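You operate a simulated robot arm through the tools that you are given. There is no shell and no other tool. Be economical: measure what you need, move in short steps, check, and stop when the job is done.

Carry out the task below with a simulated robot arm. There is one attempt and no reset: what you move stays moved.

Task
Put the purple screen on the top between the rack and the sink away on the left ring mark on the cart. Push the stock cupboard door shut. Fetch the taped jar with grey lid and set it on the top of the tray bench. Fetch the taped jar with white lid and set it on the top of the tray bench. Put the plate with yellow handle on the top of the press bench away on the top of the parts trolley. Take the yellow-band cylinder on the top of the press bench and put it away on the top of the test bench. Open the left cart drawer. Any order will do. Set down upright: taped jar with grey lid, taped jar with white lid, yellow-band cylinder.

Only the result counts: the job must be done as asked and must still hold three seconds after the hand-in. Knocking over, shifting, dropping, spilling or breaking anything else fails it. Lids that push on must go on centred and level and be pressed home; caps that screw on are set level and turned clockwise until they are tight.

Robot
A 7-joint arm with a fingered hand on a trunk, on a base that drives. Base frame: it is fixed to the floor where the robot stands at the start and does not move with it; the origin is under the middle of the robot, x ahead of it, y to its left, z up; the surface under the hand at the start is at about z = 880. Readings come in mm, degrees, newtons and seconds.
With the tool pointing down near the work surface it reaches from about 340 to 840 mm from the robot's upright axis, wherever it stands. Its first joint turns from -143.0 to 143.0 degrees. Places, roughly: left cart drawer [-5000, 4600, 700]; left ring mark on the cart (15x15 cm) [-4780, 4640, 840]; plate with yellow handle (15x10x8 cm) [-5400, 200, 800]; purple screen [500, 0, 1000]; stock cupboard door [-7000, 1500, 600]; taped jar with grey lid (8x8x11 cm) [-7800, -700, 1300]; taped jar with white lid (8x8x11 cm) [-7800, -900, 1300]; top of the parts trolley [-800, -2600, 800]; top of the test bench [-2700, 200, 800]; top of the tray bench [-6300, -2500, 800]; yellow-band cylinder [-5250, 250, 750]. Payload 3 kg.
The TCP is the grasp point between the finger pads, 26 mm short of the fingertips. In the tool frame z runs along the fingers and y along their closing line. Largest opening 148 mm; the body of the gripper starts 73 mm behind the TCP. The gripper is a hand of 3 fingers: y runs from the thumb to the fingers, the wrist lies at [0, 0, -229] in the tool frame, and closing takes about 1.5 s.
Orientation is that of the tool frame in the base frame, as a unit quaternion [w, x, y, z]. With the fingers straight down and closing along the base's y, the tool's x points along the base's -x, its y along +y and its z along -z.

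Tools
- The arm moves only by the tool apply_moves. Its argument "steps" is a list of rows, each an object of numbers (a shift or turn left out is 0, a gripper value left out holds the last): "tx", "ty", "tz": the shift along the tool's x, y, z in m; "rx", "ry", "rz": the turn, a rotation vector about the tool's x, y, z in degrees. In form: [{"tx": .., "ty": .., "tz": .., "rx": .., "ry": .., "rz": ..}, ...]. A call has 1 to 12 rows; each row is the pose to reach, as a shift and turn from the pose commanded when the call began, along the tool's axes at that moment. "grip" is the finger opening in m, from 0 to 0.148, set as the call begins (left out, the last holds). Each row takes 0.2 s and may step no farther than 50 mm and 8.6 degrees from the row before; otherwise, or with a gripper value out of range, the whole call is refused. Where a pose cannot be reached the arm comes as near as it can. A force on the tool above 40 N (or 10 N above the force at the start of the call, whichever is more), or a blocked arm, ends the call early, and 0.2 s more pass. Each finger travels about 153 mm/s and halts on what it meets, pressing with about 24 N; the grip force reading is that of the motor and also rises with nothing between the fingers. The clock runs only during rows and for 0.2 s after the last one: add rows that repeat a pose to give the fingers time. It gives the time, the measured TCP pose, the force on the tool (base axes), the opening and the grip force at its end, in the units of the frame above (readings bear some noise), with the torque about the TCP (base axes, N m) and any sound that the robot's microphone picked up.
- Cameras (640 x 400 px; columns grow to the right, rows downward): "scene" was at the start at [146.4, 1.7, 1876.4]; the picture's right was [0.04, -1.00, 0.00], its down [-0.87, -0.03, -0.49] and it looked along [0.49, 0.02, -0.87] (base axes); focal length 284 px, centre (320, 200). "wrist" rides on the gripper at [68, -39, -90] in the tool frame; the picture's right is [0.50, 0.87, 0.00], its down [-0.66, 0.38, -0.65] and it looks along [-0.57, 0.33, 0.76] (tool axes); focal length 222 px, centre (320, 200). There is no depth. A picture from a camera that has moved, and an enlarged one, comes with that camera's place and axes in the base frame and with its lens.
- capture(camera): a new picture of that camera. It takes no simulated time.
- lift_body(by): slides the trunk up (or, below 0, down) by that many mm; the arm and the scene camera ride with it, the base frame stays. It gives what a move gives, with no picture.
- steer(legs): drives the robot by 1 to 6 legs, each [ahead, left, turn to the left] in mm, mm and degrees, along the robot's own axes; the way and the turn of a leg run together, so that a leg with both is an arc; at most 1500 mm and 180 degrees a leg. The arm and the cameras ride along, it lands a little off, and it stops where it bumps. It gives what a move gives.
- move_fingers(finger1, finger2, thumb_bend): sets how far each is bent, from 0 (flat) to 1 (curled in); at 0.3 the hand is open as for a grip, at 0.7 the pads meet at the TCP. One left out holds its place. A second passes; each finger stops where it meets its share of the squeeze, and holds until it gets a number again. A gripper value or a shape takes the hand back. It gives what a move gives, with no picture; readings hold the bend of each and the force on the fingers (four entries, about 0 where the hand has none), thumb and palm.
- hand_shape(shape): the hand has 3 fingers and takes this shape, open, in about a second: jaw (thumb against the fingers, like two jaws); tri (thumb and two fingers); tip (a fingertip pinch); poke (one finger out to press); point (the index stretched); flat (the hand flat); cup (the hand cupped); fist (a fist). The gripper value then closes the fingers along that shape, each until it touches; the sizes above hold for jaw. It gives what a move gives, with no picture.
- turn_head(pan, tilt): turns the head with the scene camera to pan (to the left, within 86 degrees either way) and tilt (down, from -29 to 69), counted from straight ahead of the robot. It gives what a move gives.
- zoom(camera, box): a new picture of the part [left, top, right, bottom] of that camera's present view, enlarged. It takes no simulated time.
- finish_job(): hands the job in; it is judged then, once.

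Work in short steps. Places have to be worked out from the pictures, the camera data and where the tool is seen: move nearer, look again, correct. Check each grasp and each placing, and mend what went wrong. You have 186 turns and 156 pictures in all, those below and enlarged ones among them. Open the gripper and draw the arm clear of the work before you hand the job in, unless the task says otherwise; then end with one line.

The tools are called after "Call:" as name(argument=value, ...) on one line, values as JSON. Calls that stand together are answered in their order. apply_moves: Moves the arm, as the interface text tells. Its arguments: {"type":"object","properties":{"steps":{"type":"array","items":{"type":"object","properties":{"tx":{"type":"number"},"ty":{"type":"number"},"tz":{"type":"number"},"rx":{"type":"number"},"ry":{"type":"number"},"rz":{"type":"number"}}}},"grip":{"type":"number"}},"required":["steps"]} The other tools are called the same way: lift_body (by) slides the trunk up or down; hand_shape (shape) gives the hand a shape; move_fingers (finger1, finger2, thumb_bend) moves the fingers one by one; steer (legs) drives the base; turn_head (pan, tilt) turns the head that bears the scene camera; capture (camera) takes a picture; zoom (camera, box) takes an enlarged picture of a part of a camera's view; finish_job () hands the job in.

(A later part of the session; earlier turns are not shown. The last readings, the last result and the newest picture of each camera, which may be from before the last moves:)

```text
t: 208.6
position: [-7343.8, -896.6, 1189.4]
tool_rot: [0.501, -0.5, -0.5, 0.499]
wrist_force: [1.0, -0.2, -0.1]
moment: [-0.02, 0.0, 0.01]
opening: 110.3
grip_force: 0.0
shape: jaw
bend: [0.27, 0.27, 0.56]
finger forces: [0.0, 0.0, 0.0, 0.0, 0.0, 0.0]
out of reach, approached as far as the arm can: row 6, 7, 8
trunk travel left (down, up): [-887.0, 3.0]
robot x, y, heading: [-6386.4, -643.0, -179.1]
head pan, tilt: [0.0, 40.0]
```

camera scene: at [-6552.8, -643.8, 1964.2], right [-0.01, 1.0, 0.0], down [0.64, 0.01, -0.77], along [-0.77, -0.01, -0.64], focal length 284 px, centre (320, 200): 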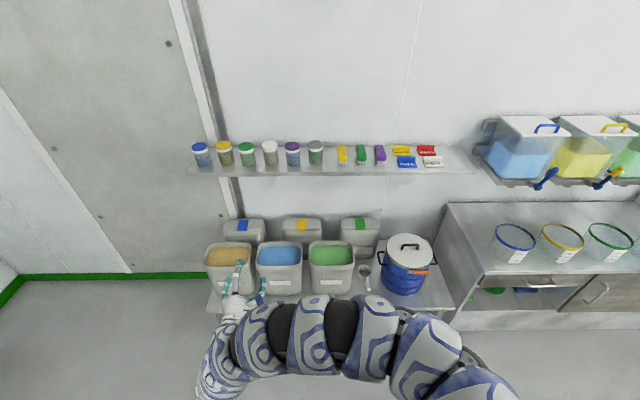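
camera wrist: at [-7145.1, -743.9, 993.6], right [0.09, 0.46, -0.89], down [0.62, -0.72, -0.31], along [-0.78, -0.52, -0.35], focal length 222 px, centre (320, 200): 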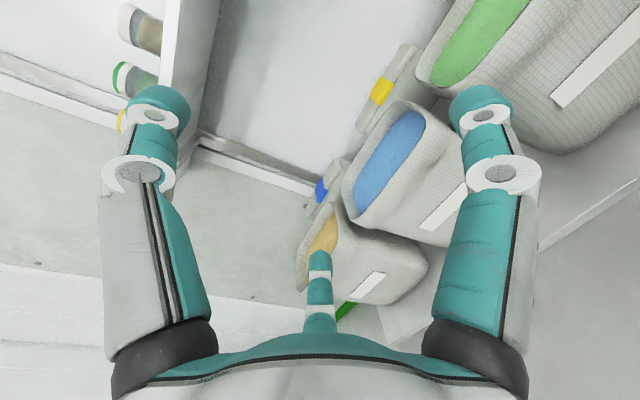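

The command frame evidently follows the measured pose. From this straighter posture I try going up.

Call:
apply_moves(steps=[{"ty": -0.02, "tz": -0.04}, {"ty": -0.04, "tz": -0.07}, {"ty": -0.06, "tz": -0.08}, {"ty": -0.08, "tz": -0.09}, {"ty": -0.08, "tz": -0.09}])

```text
t: 209.8
position: [-7252.5, -893.0, 1268.4]
tool_rot: [0.501, -0.501, -0.499, 0.498]
wrist_force: [4.1, -5.7, 0.4]
moment: [0.0, 0.05, -0.57]
opening: 110.0
grip_force: 0.1
shape: jaw
bend: [0.27, 0.27, 0.56]
finger forces: [0.0, 0.0, 0.0, 0.0, 0.0, 0.1]
trunk travel left (down, up): [-887.0, 3.0]
robot x, y, heading: [-6385.1, -640.0, -179.1]
head pan, tilt: [0.0, 40.0]
```

It reached z=1268, but a small force shows. I check the pictures.

Call:
apply_moves(steps=[{}, {}])

Call:
capture(camera="scene")

Call:
capture(camera="wrist")

```text
t: 210.4
position: [-7249.0, -898.6, 1269.1]
tool_rot: [0.501, -0.5, -0.5, 0.499]
wrist_force: [0.3, -0.3, 0.0]
moment: [0.0, 0.04, 0.02]
opening: 110.2
grip_force: 0.1
shape: jaw
bend: [0.27, 0.27, 0.56]
finger forces: [0.1, 0.0, 0.1, 0.1, 0.1, 0.1]
trunk travel left (down, up): [-887.0, 3.0]
robot x, y, heading: [-6389.2, -646.4, -179.5]
head pan, tilt: [0.0, 40.0]
```

```text
93 pictures are left
camera scene: at [-6552.3, -644.1, 1964.2], right [-0.01, 1.0, 0.0], down [0.64, 0.01, -0.77], along [-0.77, -0.01, -0.64], focal length 284 px, centre (320, 200)
```

scene: 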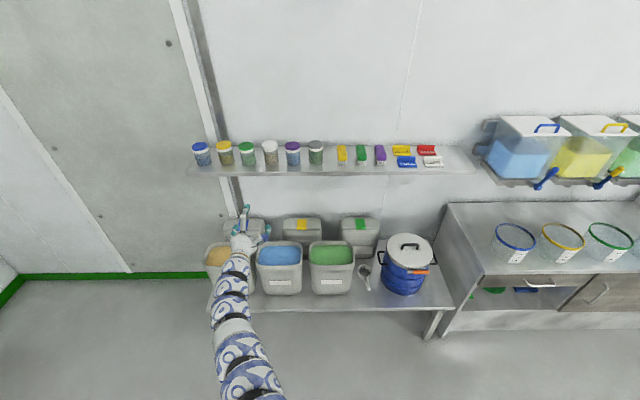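

```text
92 pictures are left
camera wrist: at [-7160.0, -830.6, 1308.8], right [0.0, 0.5, -0.87], down [0.65, -0.65, -0.38], along [-0.76, -0.57, -0.33], focal length 222 px, centre (320, 200)
```

wrist: 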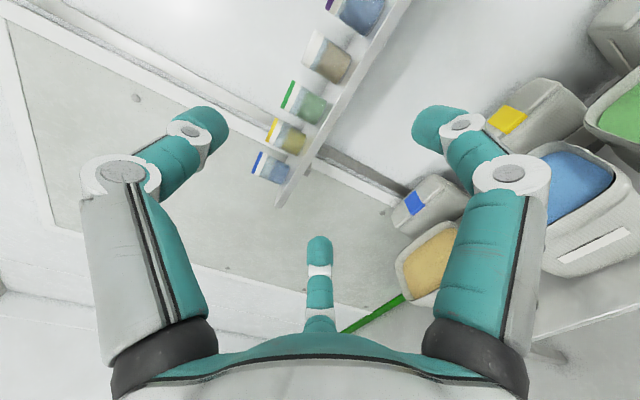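

The arm has swung into a good straight posture, level with the white-lid jar at about (-7742, -899). I set finger bends for a snug approach and drive most of the way in.

Call:
move_fingers(finger1=0.4, finger2=0.4, thumb_bend=0.34)

Call:
steer(legs=[[350, 0, 0]])

Call:
capture(camera="wrist")

Call:
zoom(camera="scene", box=[160, 60, 400, 220])

```text
t: 211.4
position: [-7249.5, -897.0, 1268.9]
tool_rot: [-0.5, 0.5, 0.501, -0.499]
wrist_force: [-0.2, -0.7, 0.6]
moment: [0.0, -0.02, 0.0]
opening: 105.2
grip_force: 0.0
shape: fingers
bend: [0.4, 0.4, 0.34]
finger forces: [0.0, 0.1, 0.0, 0.1, 0.0, 0.0]
trunk travel left (down, up): [-887.0, 3.0]
robot x, y, heading: [-6386.6, -642.3, -179.3]
head pan, tilt: [0.0, 40.0]
```

```text
t: 213.7
position: [-7604.6, -894.2, 1268.0]
tool_rot: [0.502, -0.501, -0.499, 0.498]
wrist_force: [0.6, 0.6, 0.1]
moment: [0.01, -0.03, 0.02]
opening: 105.1
grip_force: 0.1
shape: fingers
bend: [0.4, 0.4, 0.34]
finger forces: [0.0, 0.1, 0.1, 0.0, 0.0, 0.0]
trunk travel left (down, up): [-887.0, 3.0]
robot x, y, heading: [-6740.0, -644.1, -179.6]
head pan, tilt: [0.0, 40.0]
```

```text
91 pictures are left
camera wrist: at [-7514.0, -827.9, 1308.1], right [0.0, 0.5, -0.87], down [0.65, -0.66, -0.38], along [-0.76, -0.56, -0.33], focal length 222 px, centre (320, 200)
```

wrist: 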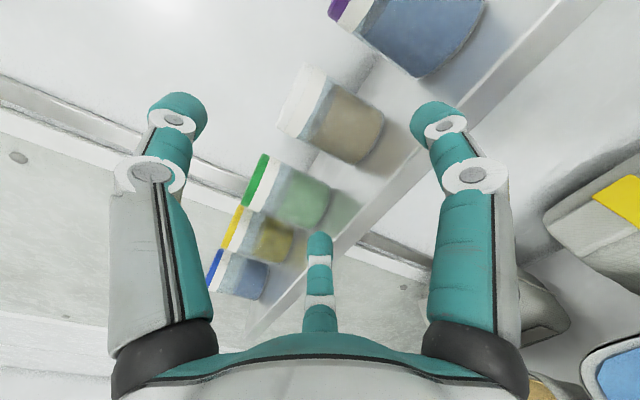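

```text
2.50 times, centred on (280, 140) of scene
camera zoom: at [-6905.4, -646.0, 1964.0], right [-0.01, 1.0, 0.0], down [0.64, 0.0, -0.77], along [-0.77, 0.0, -0.64], focal length 709 px, centre (420, 350)
```

zoom: 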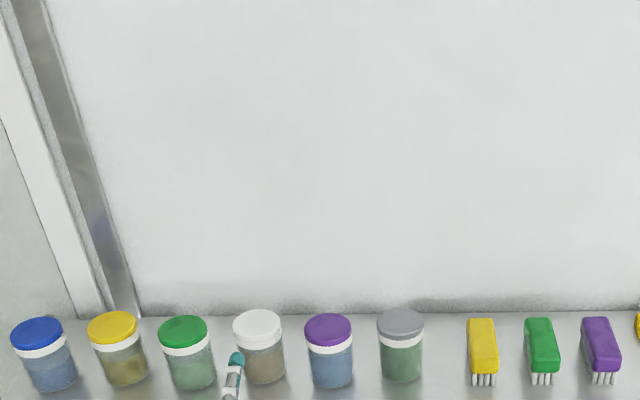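

The white jar is centred ahead with fingers lined up either side and the thumb above the lid. I advance 150 mm, correcting 4 mm left.

Call:
steer(legs=[[148, 3, 0]])

Call:
capture(camera="wrist")

Call:
zoom(camera="scene", box=[160, 100, 400, 260])

```text
t: 215.0
position: [-7751.3, -895.6, 1267.5]
tool_rot: [0.503, -0.502, -0.498, 0.497]
wrist_force: [-0.7, 0.0, 0.1]
moment: [0.0, 0.05, -0.02]
opening: 104.9
grip_force: 0.1
shape: fingers
bend: [0.4, 0.4, 0.34]
finger forces: [0.1, 0.1, 0.0, 0.0, 0.0, 0.0]
trunk travel left (down, up): [-887.0, 3.0]
robot x, y, heading: [-6886.2, -648.8, -179.7]
head pan, tilt: [0.0, 40.0]
```

```text
89 pictures are left
camera wrist: at [-7661.1, -829.2, 1307.5], right [0.01, 0.5, -0.87], down [0.65, -0.66, -0.38], along [-0.76, -0.56, -0.33], focal length 222 px, centre (320, 200)
```

wrist: 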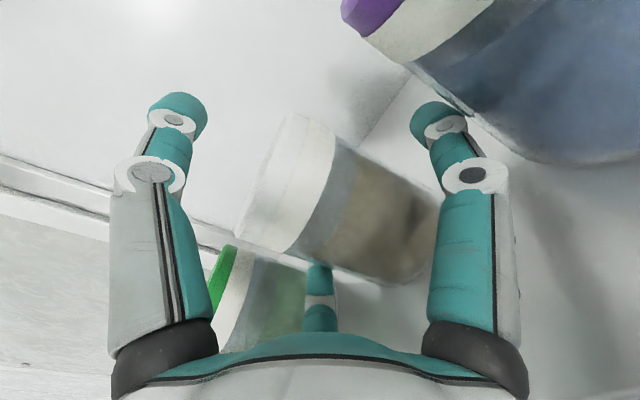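

```text
2.50 times, centred on (280, 180) of scene
camera zoom: at [-7052.3, -649.3, 1963.9], right [0.0, 1.0, 0.0], down [0.64, 0.0, -0.77], along [-0.77, 0.0, -0.64], focal length 709 px, centre (420, 250)
```

zoom: 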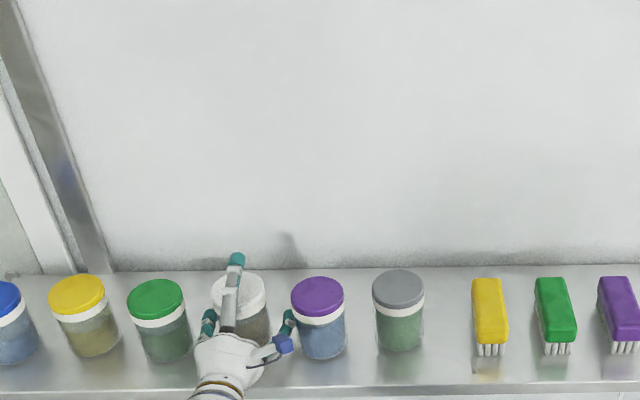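

Fingers flank the jar and the thumb is over the lid. I close the two side fingers first, then the thumb.

Call:
move_fingers(finger1=0.7, finger2=0.7)

Call:
move_fingers(thumb_bend=0.8)

Call:
capture(camera="wrist")

```text
t: 216.0
position: [-7750.0, -894.7, 1269.0]
tool_rot: [0.503, -0.502, -0.498, 0.497]
wrist_force: [-0.6, -0.2, -1.1]
moment: [-0.03, 0.03, 0.02]
opening: 82.2
grip_force: 10.4
shape: fingers
bend: [0.52, 0.53, 0.34]
finger forces: [10.4, 9.8, 0.0, 0.1, 0.0, 0.0]
trunk travel left (down, up): [-887.0, 3.0]
robot x, y, heading: [-6884.2, -649.8, -179.8]
head pan, tilt: [0.0, 40.0]
```

```text
t: 217.0
position: [-7749.9, -895.1, 1269.2]
tool_rot: [0.503, -0.501, -0.498, 0.497]
wrist_force: [-2.3, -0.2, 9.0]
moment: [0.05, -0.01, 0.02]
opening: 58.2
grip_force: 15.0
shape: fingers
bend: [0.51, 0.53, 0.52]
finger forces: [9.8, 8.1, 0.0, 0.0, 12.7, 0.0]
trunk travel left (down, up): [-887.0, 3.0]
robot x, y, heading: [-6886.7, -646.2, -179.6]
head pan, tilt: [0.0, 40.0]
```

```text
87 pictures are left
camera wrist: at [-7659.2, -829.0, 1309.1], right [0.0, 0.5, -0.87], down [0.65, -0.66, -0.38], along [-0.76, -0.56, -0.33], focal length 222 px, centre (320, 200)
```

wrist: 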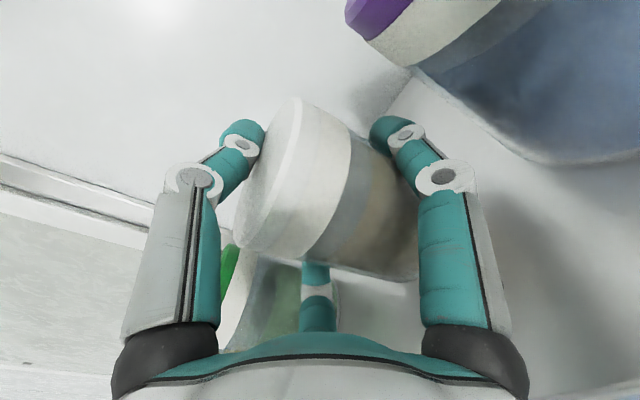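

All three bear on the jar. I lift it gently with the arm and check.

Call:
apply_moves(steps=[{"ty": -0.008}, {"ty": -0.016}, {"ty": -0.025}, {"ty": -0.035}, {"ty": -0.035}])

Call:
zoom(camera="scene", box=[160, 100, 400, 260])

Call:
capture(camera="wrist")

```text
t: 218.2
position: [-7754.2, -891.5, 1306.4]
tool_rot: [0.51, -0.503, -0.488, 0.499]
wrist_force: [-0.6, -0.4, -2.5]
moment: [0.02, 0.02, -0.01]
opening: 53.1
grip_force: 12.9
shape: fingers
bend: [0.51, 0.54, 0.56]
finger forces: [10.2, 8.3, 0.0, 0.0, 7.9, 0.0]
out of reach, approached as far as the arm can: row 4
trunk travel left (down, up): [-887.0, 3.0]
robot x, y, heading: [-6884.5, -647.0, -179.9]
head pan, tilt: [0.0, 40.0]
```

```text
2.50 times, centred on (280, 180) of scene
camera zoom: at [-7049.7, -650.2, 1964.2], right [0.0, 1.0, 0.0], down [0.64, 0.0, -0.77], along [-0.77, 0.0, -0.64], focal length 709 px, centre (420, 250)
```

zoom: 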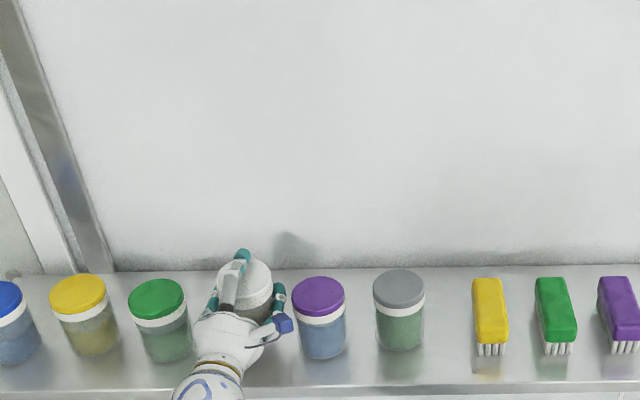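

```text
85 pictures are left
camera wrist: at [-7660.1, -825.8, 1344.1], right [-0.01, 0.5, -0.87], down [0.63, -0.67, -0.39], along [-0.78, -0.55, -0.31], focal length 222 px, centre (320, 200)
```

wrist: 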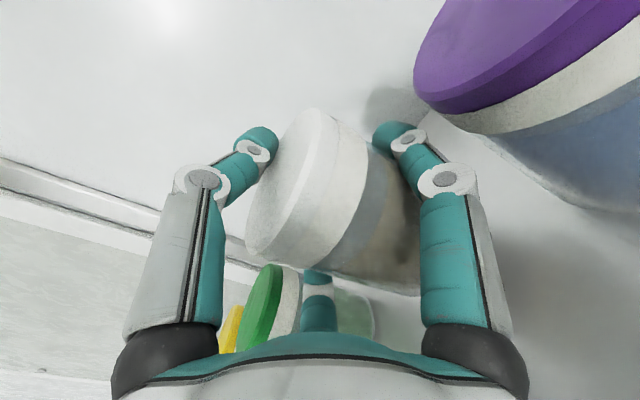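

The jar is off the shelf. I back straight out 520 mm and check the hold.

Call:
steer(legs=[[-520, 0, 0]])

Call:
capture(camera="wrist")

Call:
capture(camera="scene")

```text
t: 221.2
position: [-7236.1, -890.6, 1307.6]
tool_rot: [0.509, -0.502, -0.488, 0.501]
wrist_force: [-0.2, -0.6, -1.8]
moment: [-0.02, -0.01, -0.01]
opening: 52.9
grip_force: 13.5
shape: fingers
bend: [0.51, 0.54, 0.56]
finger forces: [10.2, 8.3, 0.0, 0.0, 7.9, 0.1]
trunk travel left (down, up): [-887.0, 3.0]
robot x, y, heading: [-6370.6, -642.5, -179.4]
head pan, tilt: [0.0, 40.0]
```

```text
84 pictures are left
camera wrist: at [-7143.6, -825.5, 1344.5], right [-0.01, 0.5, -0.87], down [0.63, -0.67, -0.39], along [-0.77, -0.55, -0.31], focal length 222 px, centre (320, 200)
```

wrist: 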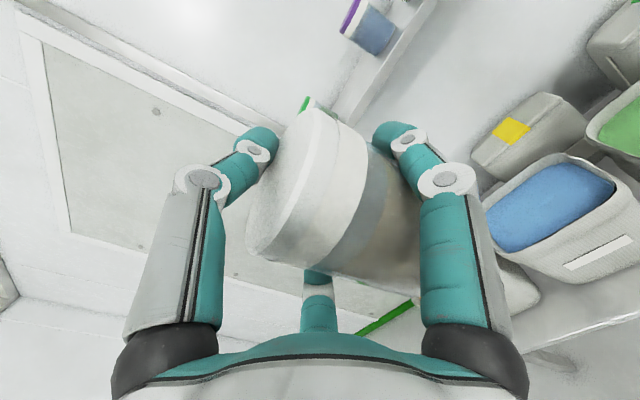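

```text
83 pictures are left
camera scene: at [-6533.7, -647.4, 1964.2], right [-0.01, 1.0, 0.0], down [0.64, 0.0, -0.77], along [-0.77, -0.01, -0.64], focal length 284 px, centre (320, 200)
```

scene: 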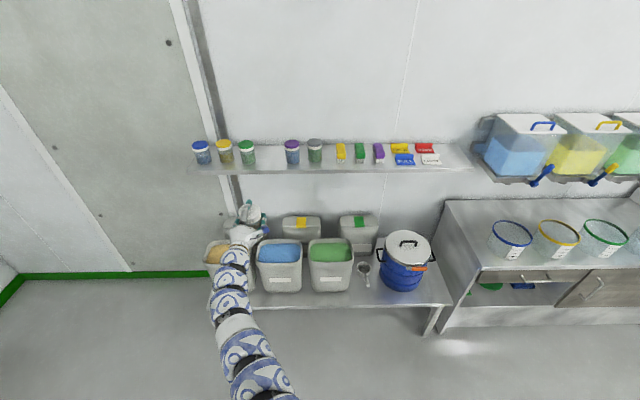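

The other jars stand undisturbed. Now I look left toward the tray bench.

Call:
turn_head(pan=80, tilt=30)

Call:
capture(camera="scene")

```text
t: 222.8
position: [-7235.3, -890.5, 1306.2]
tool_rot: [0.509, -0.501, -0.489, 0.501]
wrist_force: [0.3, 0.3, -1.3]
moment: [0.0, -0.04, 0.01]
opening: 52.8
grip_force: 12.9
shape: fingers
bend: [0.51, 0.54, 0.56]
finger forces: [10.1, 8.3, 0.1, 0.0, 7.9, 0.0]
trunk travel left (down, up): [-887.0, 3.0]
robot x, y, heading: [-6370.6, -648.7, -179.6]
head pan, tilt: [80.0, 30.0]
```

```text
82 pictures are left
camera scene: at [-6464.9, -736.0, 1979.5], right [-0.99, 0.17, 0.0], down [0.08, 0.49, -0.87], along [-0.14, -0.85, -0.5], focal length 284 px, centre (320, 200)
```

scene: 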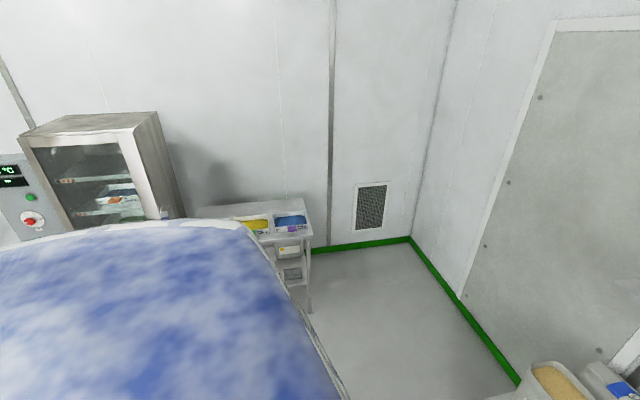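

The bench stands by the south wall (front edge y≈-2280). I turn to face south and look at its top.

Call:
steer(legs=[[0, 0, 90]])

Call:
turn_head(pan=0, tilt=35)

Call:
capture(camera="scene")

```text
t: 227.0
position: [-6134.2, -1514.2, 1306.6]
tool_rot: [0.011, -0.012, -0.7, 0.714]
wrist_force: [-0.6, -1.5, -2.2]
moment: [0.02, 0.02, -0.01]
opening: 52.8
grip_force: 13.0
shape: fingers
bend: [0.51, 0.54, 0.56]
finger forces: [9.7, 8.0, 0.0, 0.0, 7.7, 0.1]
trunk travel left (down, up): [-887.0, 3.0]
robot x, y, heading: [-6368.3, -648.1, -90.1]
head pan, tilt: [80.0, 30.0]
```

```text
t: 228.5
position: [-6135.0, -1514.8, 1306.8]
tool_rot: [0.01, -0.013, -0.7, 0.714]
wrist_force: [0.0, 0.0, -1.5]
moment: [0.04, -0.02, -0.01]
opening: 52.7
grip_force: 12.5
shape: fingers
bend: [0.51, 0.54, 0.56]
finger forces: [9.6, 8.0, 0.0, 0.0, 7.8, 0.0]
trunk travel left (down, up): [-887.0, 3.0]
robot x, y, heading: [-6368.8, -646.3, -90.1]
head pan, tilt: [0.0, 35.0]
```

```text
81 pictures are left
camera scene: at [-6370.0, -814.6, 1971.7], right [-1.0, 0.0, 0.0], down [0.0, 0.57, -0.82], along [0.0, -0.82, -0.57], focal length 284 px, centre (320, 200)
```

scene: 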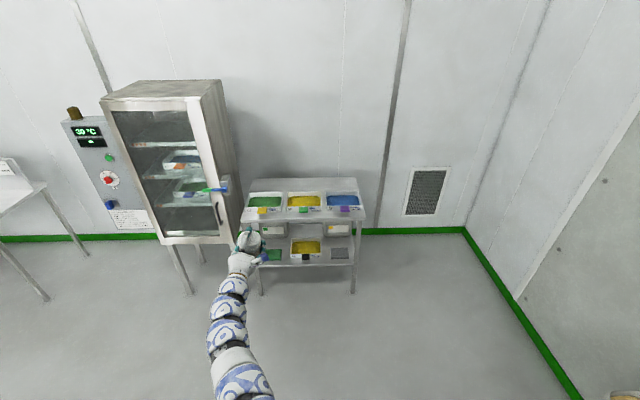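

I zoom onto the bench top to find free space.

Call:
zoom(camera="scene", box=[220, 160, 390, 270])

```text
3.64 times, centred on (305, 215) of scene
camera zoom: at [-6370.0, -814.6, 1971.7], right [-1.0, 0.0, 0.0], down [0.0, 0.57, -0.82], along [0.0, -0.82, -0.57], focal length 1031 px, centre (374, 146)
```

zoom: 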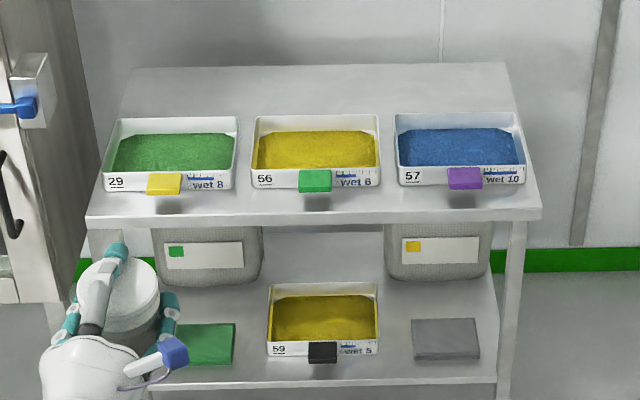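

Free space lies behind the trays (y -2610..-2890, top z≈755). A horizontal hand coming from the front would hit the trays, so I approach from the bench's free west end, heading about -37°, to set the jar in the back right corner.

Call:
steer(legs=[[850, -630, 0], [500, -450, 0], [0, 0, 53]])

Call:
capture(camera="scene")

```text
t: 239.6
position: [-6572.6, -2323.0, 1305.4]
tool_rot: [-0.317, 0.307, -0.629, 0.64]
wrist_force: [-0.3, -0.5, -1.3]
moment: [-0.04, 0.0, -0.03]
opening: 52.2
grip_force: 12.7
shape: fingers
bend: [0.51, 0.54, 0.57]
finger forces: [9.3, 7.8, 0.0, 0.0, 7.5, 0.0]
trunk travel left (down, up): [-887.0, 3.0]
robot x, y, heading: [-7420.7, -2008.2, -36.1]
head pan, tilt: [0.0, 35.0]
```

```text
79 pictures are left
camera scene: at [-7278.4, -2107.0, 1971.7], right [-0.59, -0.81, 0.0], down [-0.46, 0.34, -0.82], along [0.66, -0.48, -0.57], focal length 284 px, centre (320, 200)
```

scene: 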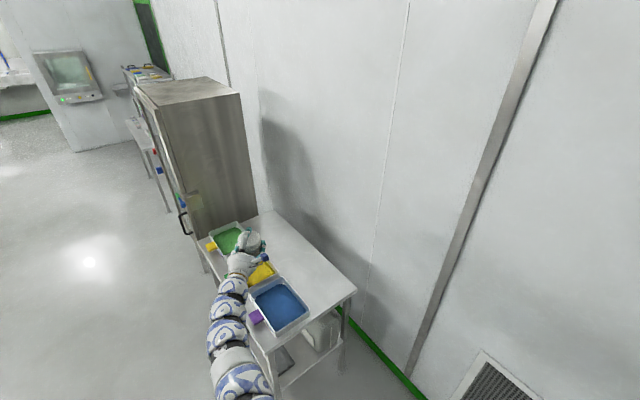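

Three views agree on top z≈800, west edge x≈-6665, back y≈-2785, free strip y -2530..-2785. I shift so the jar comes over (-6618, -2660) and lower the trunk 390 mm.

Call:
steer(legs=[[162, -299, 0]])

Call:
lift_body(by=-390)

Call:
capture(camera="scene")

Call:
capture(camera="wrist")

```text
t: 241.8
position: [-6619.0, -2663.3, 1306.2]
tool_rot: [-0.314, 0.305, -0.631, 0.641]
wrist_force: [-0.1, -0.4, -2.3]
moment: [0.01, -0.01, -0.01]
opening: 52.4
grip_force: 12.7
shape: fingers
bend: [0.51, 0.54, 0.57]
finger forces: [9.4, 7.8, 0.1, 0.0, 7.5, 0.1]
trunk travel left (down, up): [-887.0, 3.0]
robot x, y, heading: [-7461.1, -2342.2, -36.3]
head pan, tilt: [0.0, 35.0]
```

```text
t: 245.6
position: [-6618.4, -2663.3, 916.0]
tool_rot: [-0.314, 0.306, -0.63, 0.641]
wrist_force: [0.1, 0.1, -1.2]
moment: [-0.01, 0.03, 0.02]
opening: 51.9
grip_force: 11.3
shape: fingers
bend: [0.51, 0.54, 0.57]
finger forces: [9.3, 7.7, 0.1, 0.0, 7.5, 0.0]
trunk travel left (down, up): [-497.0, 393.0]
robot x, y, heading: [-7454.7, -2335.9, -36.4]
head pan, tilt: [0.0, 35.0]
```

```text
78 pictures are left
camera scene: at [-7323.1, -2441.2, 1581.7], right [-0.59, -0.8, 0.0], down [-0.46, 0.34, -0.82], along [0.66, -0.49, -0.57], focal length 284 px, centre (320, 200)
```

scene: 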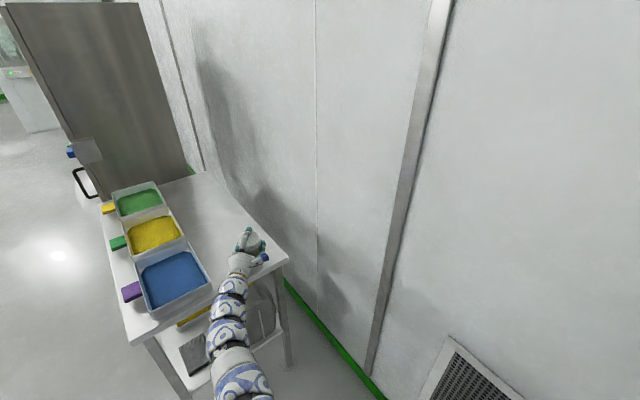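

```text
77 pictures are left
camera wrist: at [-6732.5, -2661.4, 954.0], right [-0.29, -0.4, -0.87], down [-0.11, 0.92, -0.39], along [0.95, -0.02, -0.31], focal length 222 px, centre (320, 200)
```

wrist: 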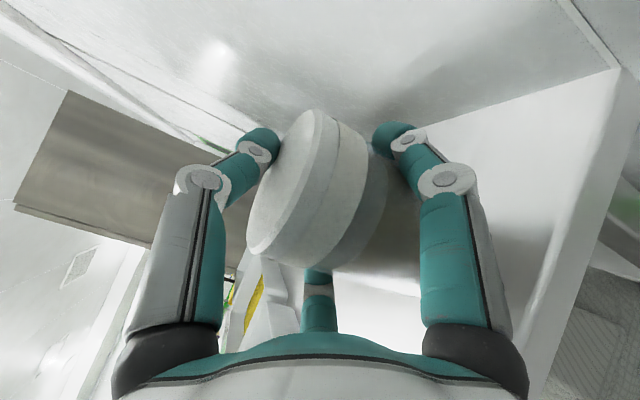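

The jar hangs over the back corner, but its lid seems tilted toward the hand. I zoom to judge the tilt.

Call:
zoom(camera="scene", box=[200, 210, 300, 290])

```text
5.00 times, centred on (250, 250) of scene
camera zoom: at [-7323.1, -2441.2, 1581.7], right [-0.59, -0.8, 0.0], down [-0.46, 0.34, -0.82], along [0.66, -0.49, -0.57], focal length 1418 px, centre (670, -50)
```

zoom: 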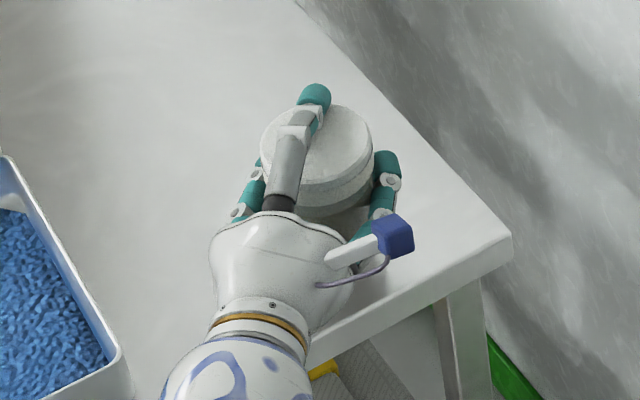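

The lid is tilted about 9° toward the hand. I pitch the hand nose-down 9°, then lower with the arm.

Call:
apply_moves(steps=[{"rx": -3, "ty": 0.01}, {"rx": -6, "ty": 0.02}, {"rx": -9, "ty": 0.03}, {"rx": -9, "ty": 0.03}])

Call:
apply_moves(steps=[{"ty": 0.006, "tz": 0.001}, {"ty": 0.012, "tz": 0.002}, {"ty": 0.018, "tz": 0.003}, {"ty": 0.022, "tz": 0.0035}, {"ty": 0.026, "tz": 0.004}, {"ty": 0.03, "tz": 0.0047}])

Call:
zoom(camera="scene", box=[200, 210, 300, 290])

```text
t: 246.6
position: [-6617.8, -2662.3, 887.5]
tool_rot: [0.29, -0.329, 0.677, -0.591]
wrist_force: [4.3, -0.6, 19.3]
moment: [-0.65, -0.43, 0.18]
opening: 51.0
grip_force: 18.4
shape: fingers
bend: [0.53, 0.56, 0.54]
finger forces: [10.9, 9.1, 0.1, 0.1, 16.1, 0.0]
trunk travel left (down, up): [-497.0, 393.0]
robot x, y, heading: [-7460.5, -2342.5, -36.4]
head pan, tilt: [0.0, 35.0]
```

```text
t: 247.2
position: [-6618.1, -2664.2, 882.0]
tool_rot: [0.292, -0.329, 0.674, -0.593]
wrist_force: [2.5, 1.3, 29.5]
moment: [-0.69, -0.4, 0.12]
opening: 51.8
grip_force: 20.5
shape: fingers
bend: [0.55, 0.57, 0.52]
finger forces: [11.0, 9.2, 0.1, 0.0, 20.7, 0.0]
trunk travel left (down, up): [-497.0, 393.0]
robot x, y, heading: [-7461.2, -2341.8, -36.5]
head pan, tilt: [0.0, 35.0]
stopped in row 3: the force on the tool passed its limit at 41 N (the readings are from after the stop); the commanded pose is now the measured one
```

```text
5.00 times, centred on (250, 250) of scene
camera zoom: at [-7325.7, -2439.7, 1582.1], right [-0.59, -0.81, 0.0], down [-0.46, 0.34, -0.82], along [0.66, -0.49, -0.57], focal length 1418 px, centre (670, -50)
```

zoom: 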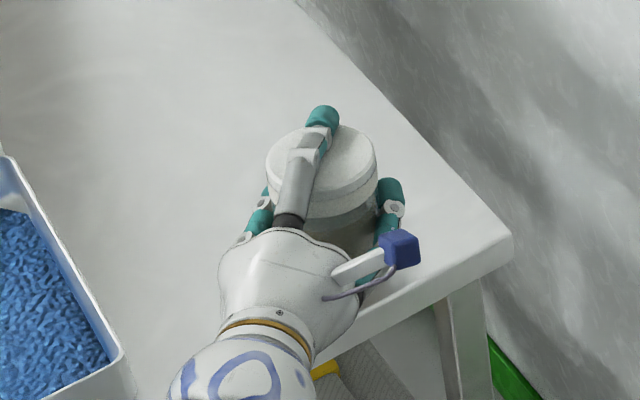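

The jar is on the bench, level, with 30 N on it. I open the thumb, then the fingers.

Call:
move_fingers(thumb_bend=0.34)

Call:
move_fingers(finger1=0.36, finger2=0.36)

Call:
capture(camera="wrist")

Call:
zoom(camera="scene", box=[200, 210, 300, 290])

```text
t: 248.2
position: [-6617.2, -2664.5, 875.8]
tool_rot: [0.29, -0.328, 0.677, -0.592]
wrist_force: [-0.1, -0.2, 7.2]
moment: [-0.06, -0.05, 0.03]
opening: 73.7
grip_force: 9.7
shape: fingers
bend: [0.56, 0.56, 0.34]
finger forces: [10.2, 10.5, 0.1, 0.0, 0.0, 0.1]
trunk travel left (down, up): [-497.0, 393.0]
robot x, y, heading: [-7459.5, -2342.0, -36.4]
head pan, tilt: [0.0, 35.0]
```

```text
t: 249.2
position: [-6617.6, -2663.7, 875.5]
tool_rot: [0.29, -0.329, 0.677, -0.591]
wrist_force: [-0.2, -1.0, 0.4]
moment: [-0.02, -0.05, -0.01]
opening: 110.6
grip_force: 0.0
shape: fingers
bend: [0.36, 0.36, 0.34]
finger forces: [0.1, 0.1, 0.1, 0.1, 0.0, 0.1]
trunk travel left (down, up): [-497.0, 393.0]
robot x, y, heading: [-7459.1, -2340.2, -36.6]
head pan, tilt: [0.0, 35.0]
```

```text
74 pictures are left
camera wrist: at [-6725.3, -2666.2, 926.8], right [-0.4, -0.32, -0.86], down [-0.15, 0.95, -0.29], along [0.91, 0.01, -0.42], focal length 222 px, centre (320, 200)
```

wrist: 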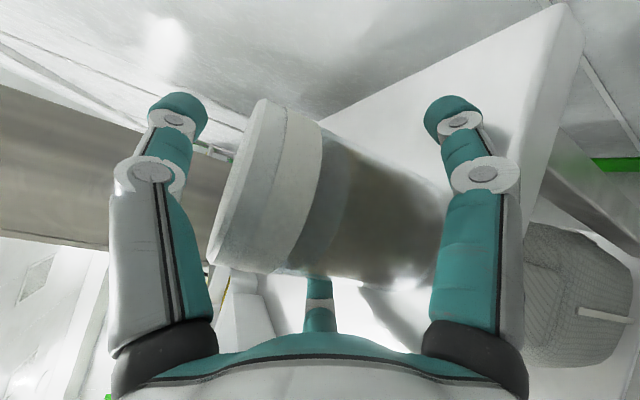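

```text
5.00 times, centred on (250, 250) of scene
camera zoom: at [-7323.2, -2441.1, 1581.7], right [-0.59, -0.8, 0.0], down [-0.46, 0.34, -0.82], along [0.66, -0.49, -0.57], focal length 1418 px, centre (670, -50)
```

zoom: 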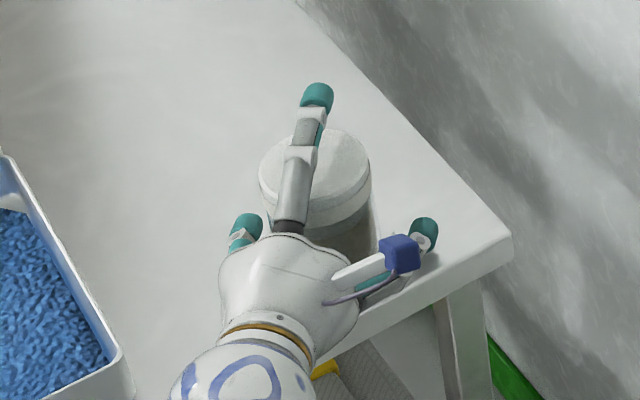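

The jar stands free and upright. I withdraw along the tool axis, then check from the scene camera.

Call:
apply_moves(steps=[{"tz": -0.03}, {"tz": -0.06}, {"tz": -0.1}, {"tz": -0.14}, {"tz": -0.18}])

Call:
zoom(camera="scene", box=[160, 170, 320, 300])

```text
t: 250.4
position: [-6754.5, -2552.6, 897.9]
tool_rot: [0.29, -0.329, 0.677, -0.592]
wrist_force: [0.7, 0.2, 0.2]
moment: [-0.02, 0.01, 0.04]
opening: 111.1
grip_force: 0.0
shape: fingers
bend: [0.36, 0.36, 0.34]
finger forces: [0.0, 0.0, 0.0, 0.0, 0.0, 0.0]
trunk travel left (down, up): [-497.0, 393.0]
robot x, y, heading: [-7457.0, -2344.6, -36.4]
head pan, tilt: [0.0, 35.0]
```

```text
3.08 times, centred on (240, 235) of scene
camera zoom: at [-7323.3, -2441.0, 1581.7], right [-0.59, -0.8, 0.0], down [-0.46, 0.34, -0.82], along [0.66, -0.49, -0.57], focal length 872 px, centre (566, 92)
```

zoom: 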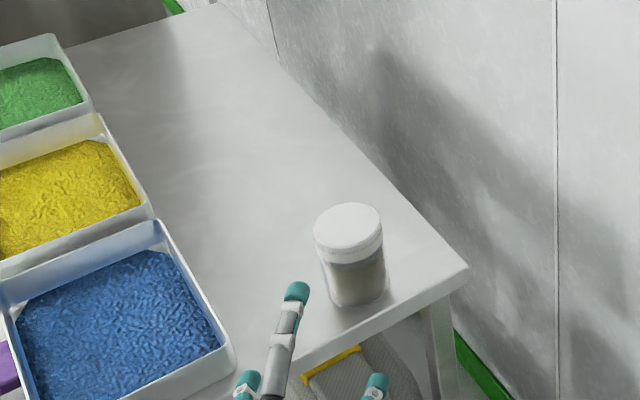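

The white-lid jar is placed. I go back for the grey-lid jar: raise the trunk, drive clear, turn west and look from a stand-off.

Call:
lift_body(by=390)

Call:
steer(legs=[[0, 1290, 0], [0, 0, -144], [-220, -870, 0]])

Call:
apply_moves(steps=[{"tz": 0.04}, {"tz": 0.08}, {"tz": 0.12}, {"tz": 0.15}])

Call:
capture(camera="scene")

Call:
capture(camera="wrist")

```text
t: 254.2
position: [-6756.0, -2552.1, 1288.2]
tool_rot: [0.289, -0.329, 0.677, -0.592]
wrist_force: [0.0, 0.0, 0.3]
moment: [0.0, -0.01, 0.0]
opening: 111.1
grip_force: 0.0
shape: fingers
bend: [0.36, 0.36, 0.34]
finger forces: [0.0, 0.0, 0.0, 0.0, 0.0, 0.0]
trunk travel left (down, up): [-887.0, 3.0]
robot x, y, heading: [-7464.0, -2345.7, -36.2]
head pan, tilt: [0.0, 35.0]
```

```text
t: 271.1
position: [-7084.2, -642.4, 1288.1]
tool_rot: [-0.492, 0.563, 0.499, -0.438]
wrist_force: [-0.1, 0.0, 0.0]
moment: [0.0, -0.01, 0.01]
opening: 110.8
grip_force: 0.1
shape: fingers
bend: [0.36, 0.36, 0.34]
finger forces: [0.1, 0.1, 0.0, 0.0, 0.0, 0.1]
trunk travel left (down, up): [-887.0, 3.0]
robot x, y, heading: [-6374.9, -456.9, 174.8]
head pan, tilt: [0.0, 35.0]
```

```text
t: 272.1
position: [-7232.2, -625.6, 1271.8]
tool_rot: [-0.491, 0.563, 0.5, -0.437]
wrist_force: [0.3, 0.0, 0.4]
moment: [-0.02, -0.02, 0.0]
opening: 111.1
grip_force: 0.2
shape: fingers
bend: [0.36, 0.36, 0.34]
finger forces: [0.0, 0.0, 0.0, 0.1, 0.0, 0.0]
trunk travel left (down, up): [-887.0, 3.0]
robot x, y, heading: [-6374.1, -460.5, 175.1]
head pan, tilt: [0.0, 35.0]
```

```text
71 pictures are left
camera scene: at [-6540.0, -445.0, 1971.7], right [0.09, 1.0, 0.0], down [0.57, -0.05, -0.82], along [-0.82, 0.07, -0.57], focal length 284 px, centre (320, 200)
```

scene: 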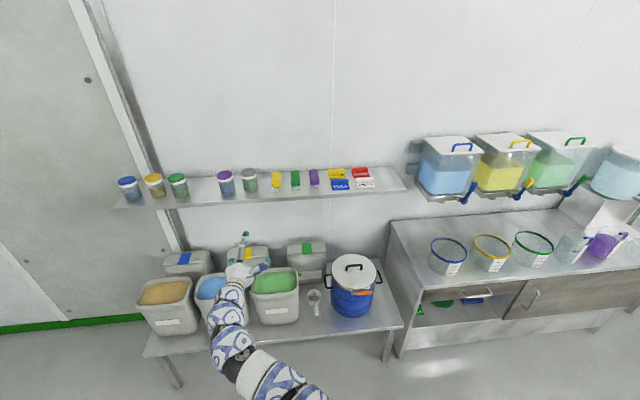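

```text
70 pictures are left
camera wrist: at [-7141.3, -569.9, 1321.7], right [0.17, 0.48, -0.86], down [0.62, -0.73, -0.29], along [-0.77, -0.48, -0.42], focal length 222 px, centre (320, 200)
```

wrist: 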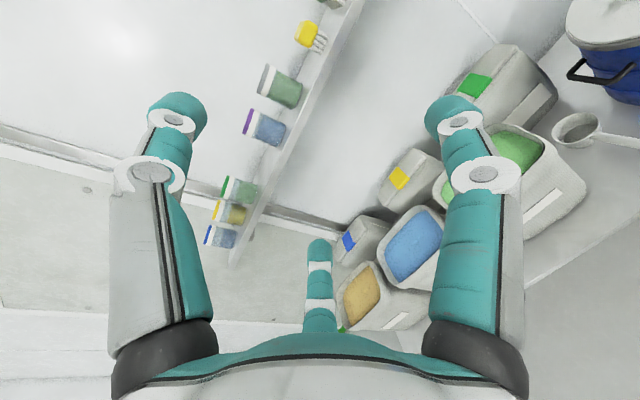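

I turn 5° to face west squarely, set the fingers and advance to just short of the grey-lid jar at (-7748, -685).

Call:
move_fingers(finger1=0.4, finger2=0.4, thumb_bend=0.34)

Call:
steer(legs=[[0, 0, 5], [385, -14, 0]])

Call:
capture(camera="wrist")

Call:
zoom(camera="scene", box=[160, 60, 400, 240])

```text
t: 273.1
position: [-7232.2, -625.5, 1271.7]
tool_rot: [-0.492, 0.563, 0.499, -0.438]
wrist_force: [0.2, 0.0, 0.5]
moment: [0.03, 0.01, 0.04]
opening: 105.3
grip_force: 0.1
shape: fingers
bend: [0.4, 0.4, 0.34]
finger forces: [0.1, 0.1, 0.1, 0.1, 0.0, 0.0]
trunk travel left (down, up): [-887.0, 3.0]
robot x, y, heading: [-6372.4, -459.6, 174.9]
head pan, tilt: [0.0, 35.0]
```

```text
t: 276.0
position: [-7605.1, -676.5, 1269.5]
tool_rot: [-0.474, 0.544, 0.521, -0.457]
wrist_force: [0.1, 0.1, -0.2]
moment: [-0.01, 0.0, -0.03]
opening: 105.5
grip_force: 0.1
shape: fingers
bend: [0.4, 0.4, 0.34]
finger forces: [0.0, 0.1, 0.0, 0.1, 0.1, 0.0]
trunk travel left (down, up): [-887.0, 3.0]
robot x, y, heading: [-6760.9, -442.7, 179.4]
head pan, tilt: [0.0, 35.0]
```

```text
69 pictures are left
camera wrist: at [-7518.2, -612.3, 1321.3], right [0.13, 0.49, -0.86], down [0.67, -0.68, -0.29], along [-0.73, -0.54, -0.42], focal length 222 px, centre (320, 200)
```

wrist: 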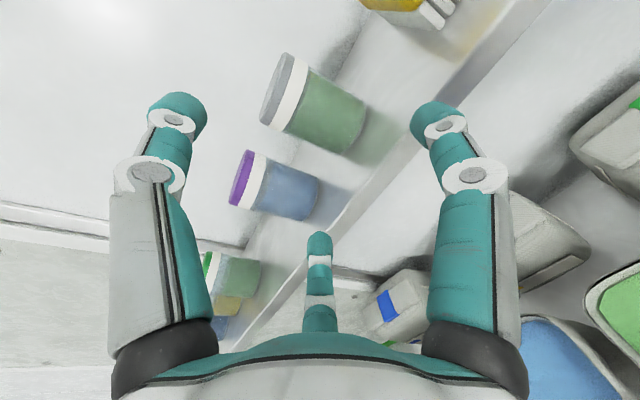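

```text
2.22 times, centred on (280, 150) of scene
camera zoom: at [-6929.3, -440.2, 1971.6], right [0.01, 1.0, 0.0], down [0.57, -0.01, -0.82], along [-0.82, 0.01, -0.57], focal length 630 px, centre (409, 311)
```

zoom: 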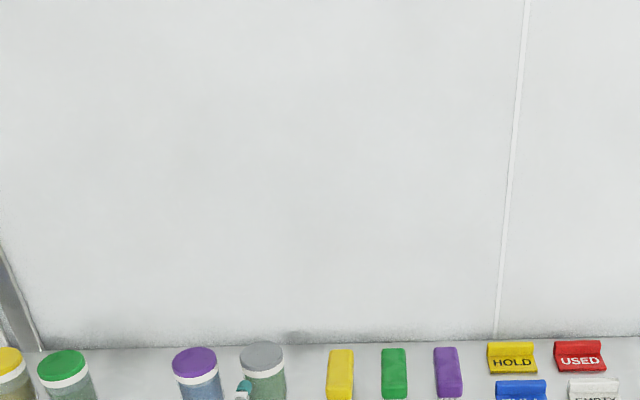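

The jar lies straight ahead (y≈-675, TCP y -676). I advance 145 mm and check before closing.

Call:
steer(legs=[[145, 0, 0]])

Call:
capture(camera="wrist")

Call:
zoom(camera="scene", box=[160, 120, 400, 300])

```text
t: 277.3
position: [-7746.6, -672.7, 1267.9]
tool_rot: [-0.474, 0.544, 0.521, -0.456]
wrist_force: [-1.0, 0.4, 0.0]
moment: [-0.03, 0.03, 0.0]
opening: 105.1
grip_force: 0.1
shape: fingers
bend: [0.4, 0.4, 0.34]
finger forces: [0.1, 0.0, 0.1, 0.0, 0.0, 0.1]
trunk travel left (down, up): [-887.0, 3.0]
robot x, y, heading: [-6904.1, -442.6, 179.3]
head pan, tilt: [0.0, 35.0]
```

```text
67 pictures are left
camera wrist: at [-7660.9, -608.9, 1320.8], right [0.14, 0.49, -0.86], down [0.67, -0.68, -0.29], along [-0.73, -0.54, -0.42], focal length 222 px, centre (320, 200)
```

wrist: 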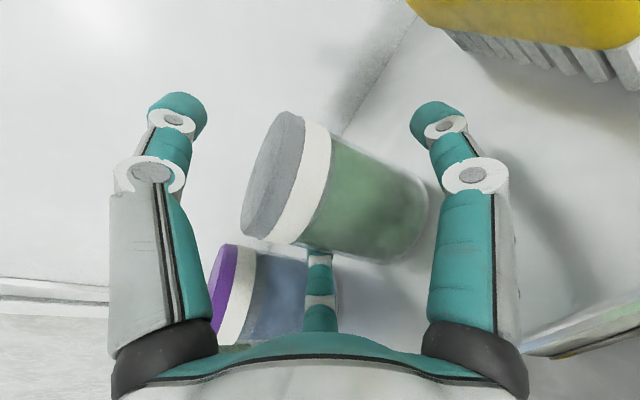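

```text
2.22 times, centred on (280, 210) of scene
camera zoom: at [-7072.0, -438.1, 1971.5], right [0.01, 1.0, 0.0], down [0.57, -0.01, -0.82], along [-0.82, 0.01, -0.57], focal length 630 px, centre (409, 178)
```

zoom: 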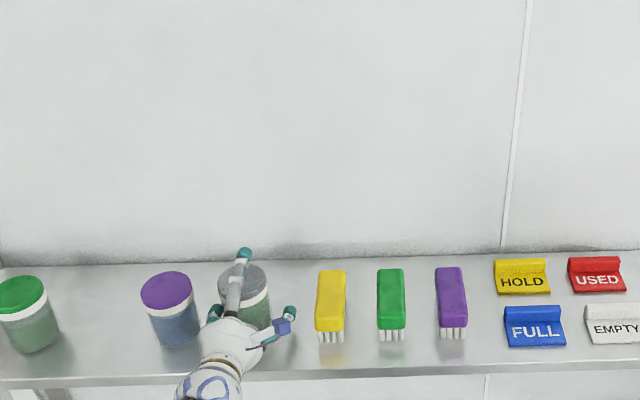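

Good alignment. I close the side fingers, then the thumb.

Call:
move_fingers(finger1=0.7, finger2=0.7)

Call:
move_fingers(thumb_bend=0.8)

Call:
apply_moves(steps=[{"ty": -0.008}, {"ty": -0.016}, {"ty": -0.025}, {"ty": -0.033}, {"ty": -0.033}])

Call:
capture(camera="wrist")

Call:
zoom(camera="scene", box=[160, 120, 400, 300])

```text
t: 278.3
position: [-7745.8, -672.5, 1269.8]
tool_rot: [-0.474, 0.543, 0.52, -0.458]
wrist_force: [-0.1, -0.1, -1.6]
moment: [0.01, -0.04, 0.0]
opening: 86.5
grip_force: 9.0
shape: fingers
bend: [0.5, 0.51, 0.34]
finger forces: [8.8, 8.8, 0.0, 0.0, 0.0, 0.0]
trunk travel left (down, up): [-887.0, 3.0]
robot x, y, heading: [-6902.7, -437.0, 178.8]
head pan, tilt: [0.0, 35.0]
```

```text
t: 279.3
position: [-7746.3, -673.3, 1271.6]
tool_rot: [-0.474, 0.543, 0.521, -0.457]
wrist_force: [-3.2, 0.1, 8.0]
moment: [0.03, 0.08, -0.01]
opening: 60.2
grip_force: 16.6
shape: fingers
bend: [0.49, 0.49, 0.54]
finger forces: [9.1, 8.7, 0.0, 0.0, 16.1, 0.0]
trunk travel left (down, up): [-887.0, 3.0]
robot x, y, heading: [-6899.2, -436.4, 179.4]
head pan, tilt: [0.0, 35.0]
```

```text
t: 280.5
position: [-7750.8, -673.0, 1302.8]
tool_rot: [-0.474, 0.543, 0.52, -0.458]
wrist_force: [0.0, 0.1, -1.7]
moment: [0.0, -0.02, 0.0]
opening: 53.5
grip_force: 13.4
shape: fingers
bend: [0.49, 0.49, 0.59]
finger forces: [8.5, 9.0, 0.1, 0.0, 9.1, 0.0]
trunk travel left (down, up): [-887.0, 3.0]
robot x, y, heading: [-6900.9, -440.6, 179.2]
head pan, tilt: [0.0, 35.0]
```

```text
65 pictures are left
camera wrist: at [-7664.4, -608.7, 1354.4], right [0.14, 0.49, -0.86], down [0.67, -0.68, -0.29], along [-0.73, -0.54, -0.42], focal length 222 px, centre (320, 200)
```

wrist: 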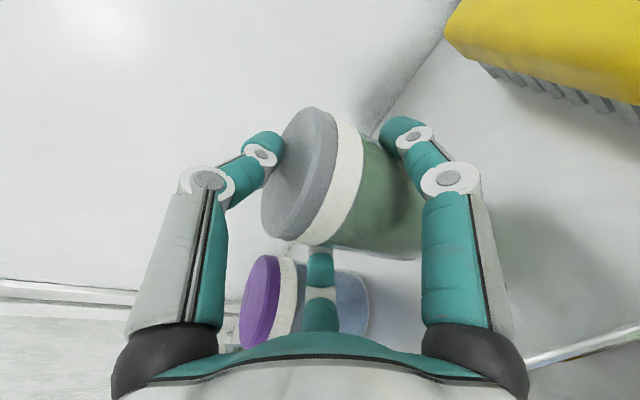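

```text
2.22 times, centred on (280, 210) of scene
camera zoom: at [-7069.8, -438.3, 1971.7], right [0.01, 1.0, 0.0], down [0.57, -0.01, -0.82], along [-0.82, 0.01, -0.57], focal length 630 px, centre (409, 178)
```

zoom: 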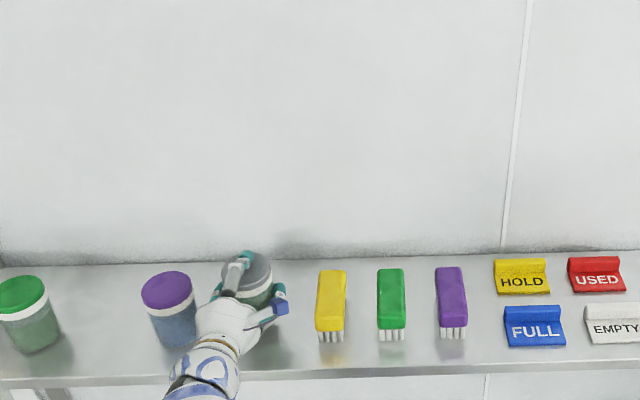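

The grey-lid jar is held and clear. I back out, turn left and drive to the bench's west end again, aiming above (-6480, -2640).

Call:
steer(legs=[[-540, 0, 0], [0, 0, 144], [195, -1030, 0], [195, -1030, 0]])

Call:
capture(camera="scene")

```text
t: 299.6
position: [-6486.5, -2651.3, 1303.2]
tool_rot: [0.277, -0.314, 0.684, -0.597]
wrist_force: [-0.8, 0.7, -2.0]
moment: [0.02, -0.01, 0.04]
opening: 52.4
grip_force: 13.1
shape: fingers
bend: [0.49, 0.49, 0.59]
finger forces: [8.0, 8.6, 0.1, 0.0, 8.6, 0.0]
trunk travel left (down, up): [-887.0, 3.0]
robot x, y, heading: [-7298.4, -2308.8, -38.8]
head pan, tilt: [0.0, 35.0]
```

```text
63 pictures are left
camera scene: at [-7166.5, -2417.4, 1971.7], right [-0.63, -0.78, 0.0], down [-0.45, 0.36, -0.82], along [0.64, -0.51, -0.57], focal length 284 px, centre (320, 200)
```

scene: 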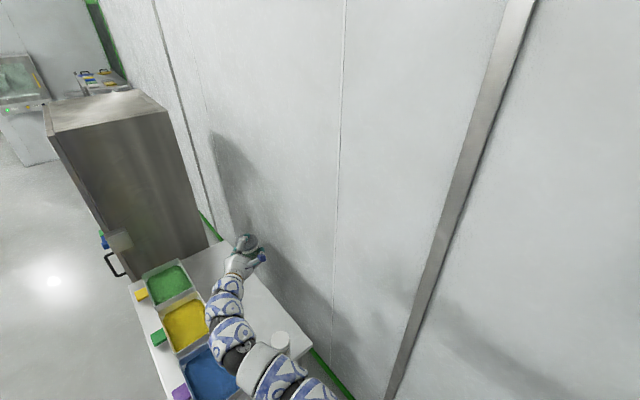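

The arm axis would pass close to the white jar, so I shift 40 mm left, then lower and check the tilt.

Call:
steer(legs=[[0, 42, 0]])

Call:
lift_body(by=-350)

Call:
zoom(camera="scene", box=[180, 190, 320, 310])

Call:
capture(camera="wrist")

```text
t: 300.5
position: [-6458.7, -2613.7, 1303.3]
tool_rot: [0.277, -0.316, 0.683, -0.597]
wrist_force: [0.3, -0.2, -2.6]
moment: [0.05, -0.04, -0.08]
opening: 52.5
grip_force: 13.0
shape: fingers
bend: [0.49, 0.49, 0.59]
finger forces: [7.9, 8.7, 0.0, 0.1, 8.4, 0.0]
trunk travel left (down, up): [-887.0, 3.0]
robot x, y, heading: [-7270.8, -2277.0, -38.7]
head pan, tilt: [0.0, 35.0]
```

```text
t: 303.9
position: [-6458.9, -2615.8, 952.9]
tool_rot: [0.279, -0.316, 0.683, -0.597]
wrist_force: [-0.2, -0.1, -2.3]
moment: [-0.04, 0.03, 0.0]
opening: 52.4
grip_force: 12.3
shape: fingers
bend: [0.49, 0.49, 0.59]
finger forces: [7.8, 8.6, 0.0, 0.1, 8.5, 0.1]
trunk travel left (down, up): [-537.0, 353.0]
robot x, y, heading: [-7267.6, -2278.3, -38.8]
head pan, tilt: [0.0, 35.0]
```

```text
3.33 times, centred on (250, 250) of scene
camera zoom: at [-7139.8, -2383.8, 1621.7], right [-0.63, -0.78, 0.0], down [-0.45, 0.36, -0.82], along [0.64, -0.51, -0.57], focal length 945 px, centre (553, 33)
```

zoom: 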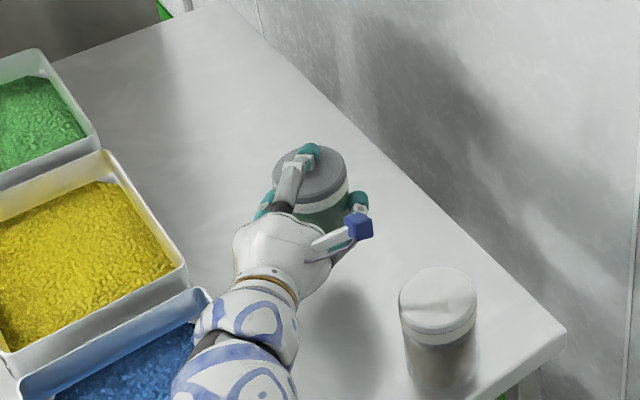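

```text
61 pictures are left
camera wrist: at [-6568.0, -2614.4, 1004.4], right [-0.41, -0.31, -0.86], down [-0.11, 0.95, -0.29], along [0.91, -0.02, -0.42], focal length 222 px, centre (320, 200)
```

wrist: 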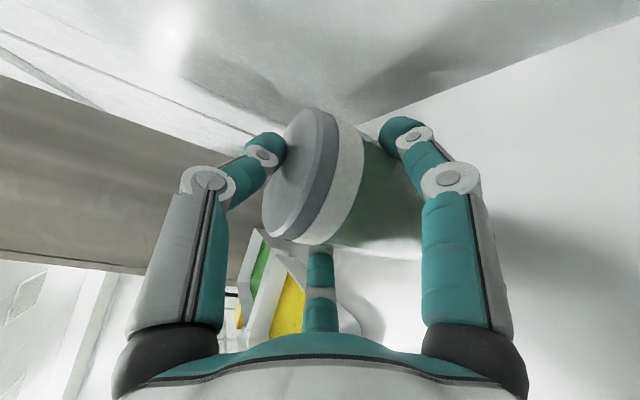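

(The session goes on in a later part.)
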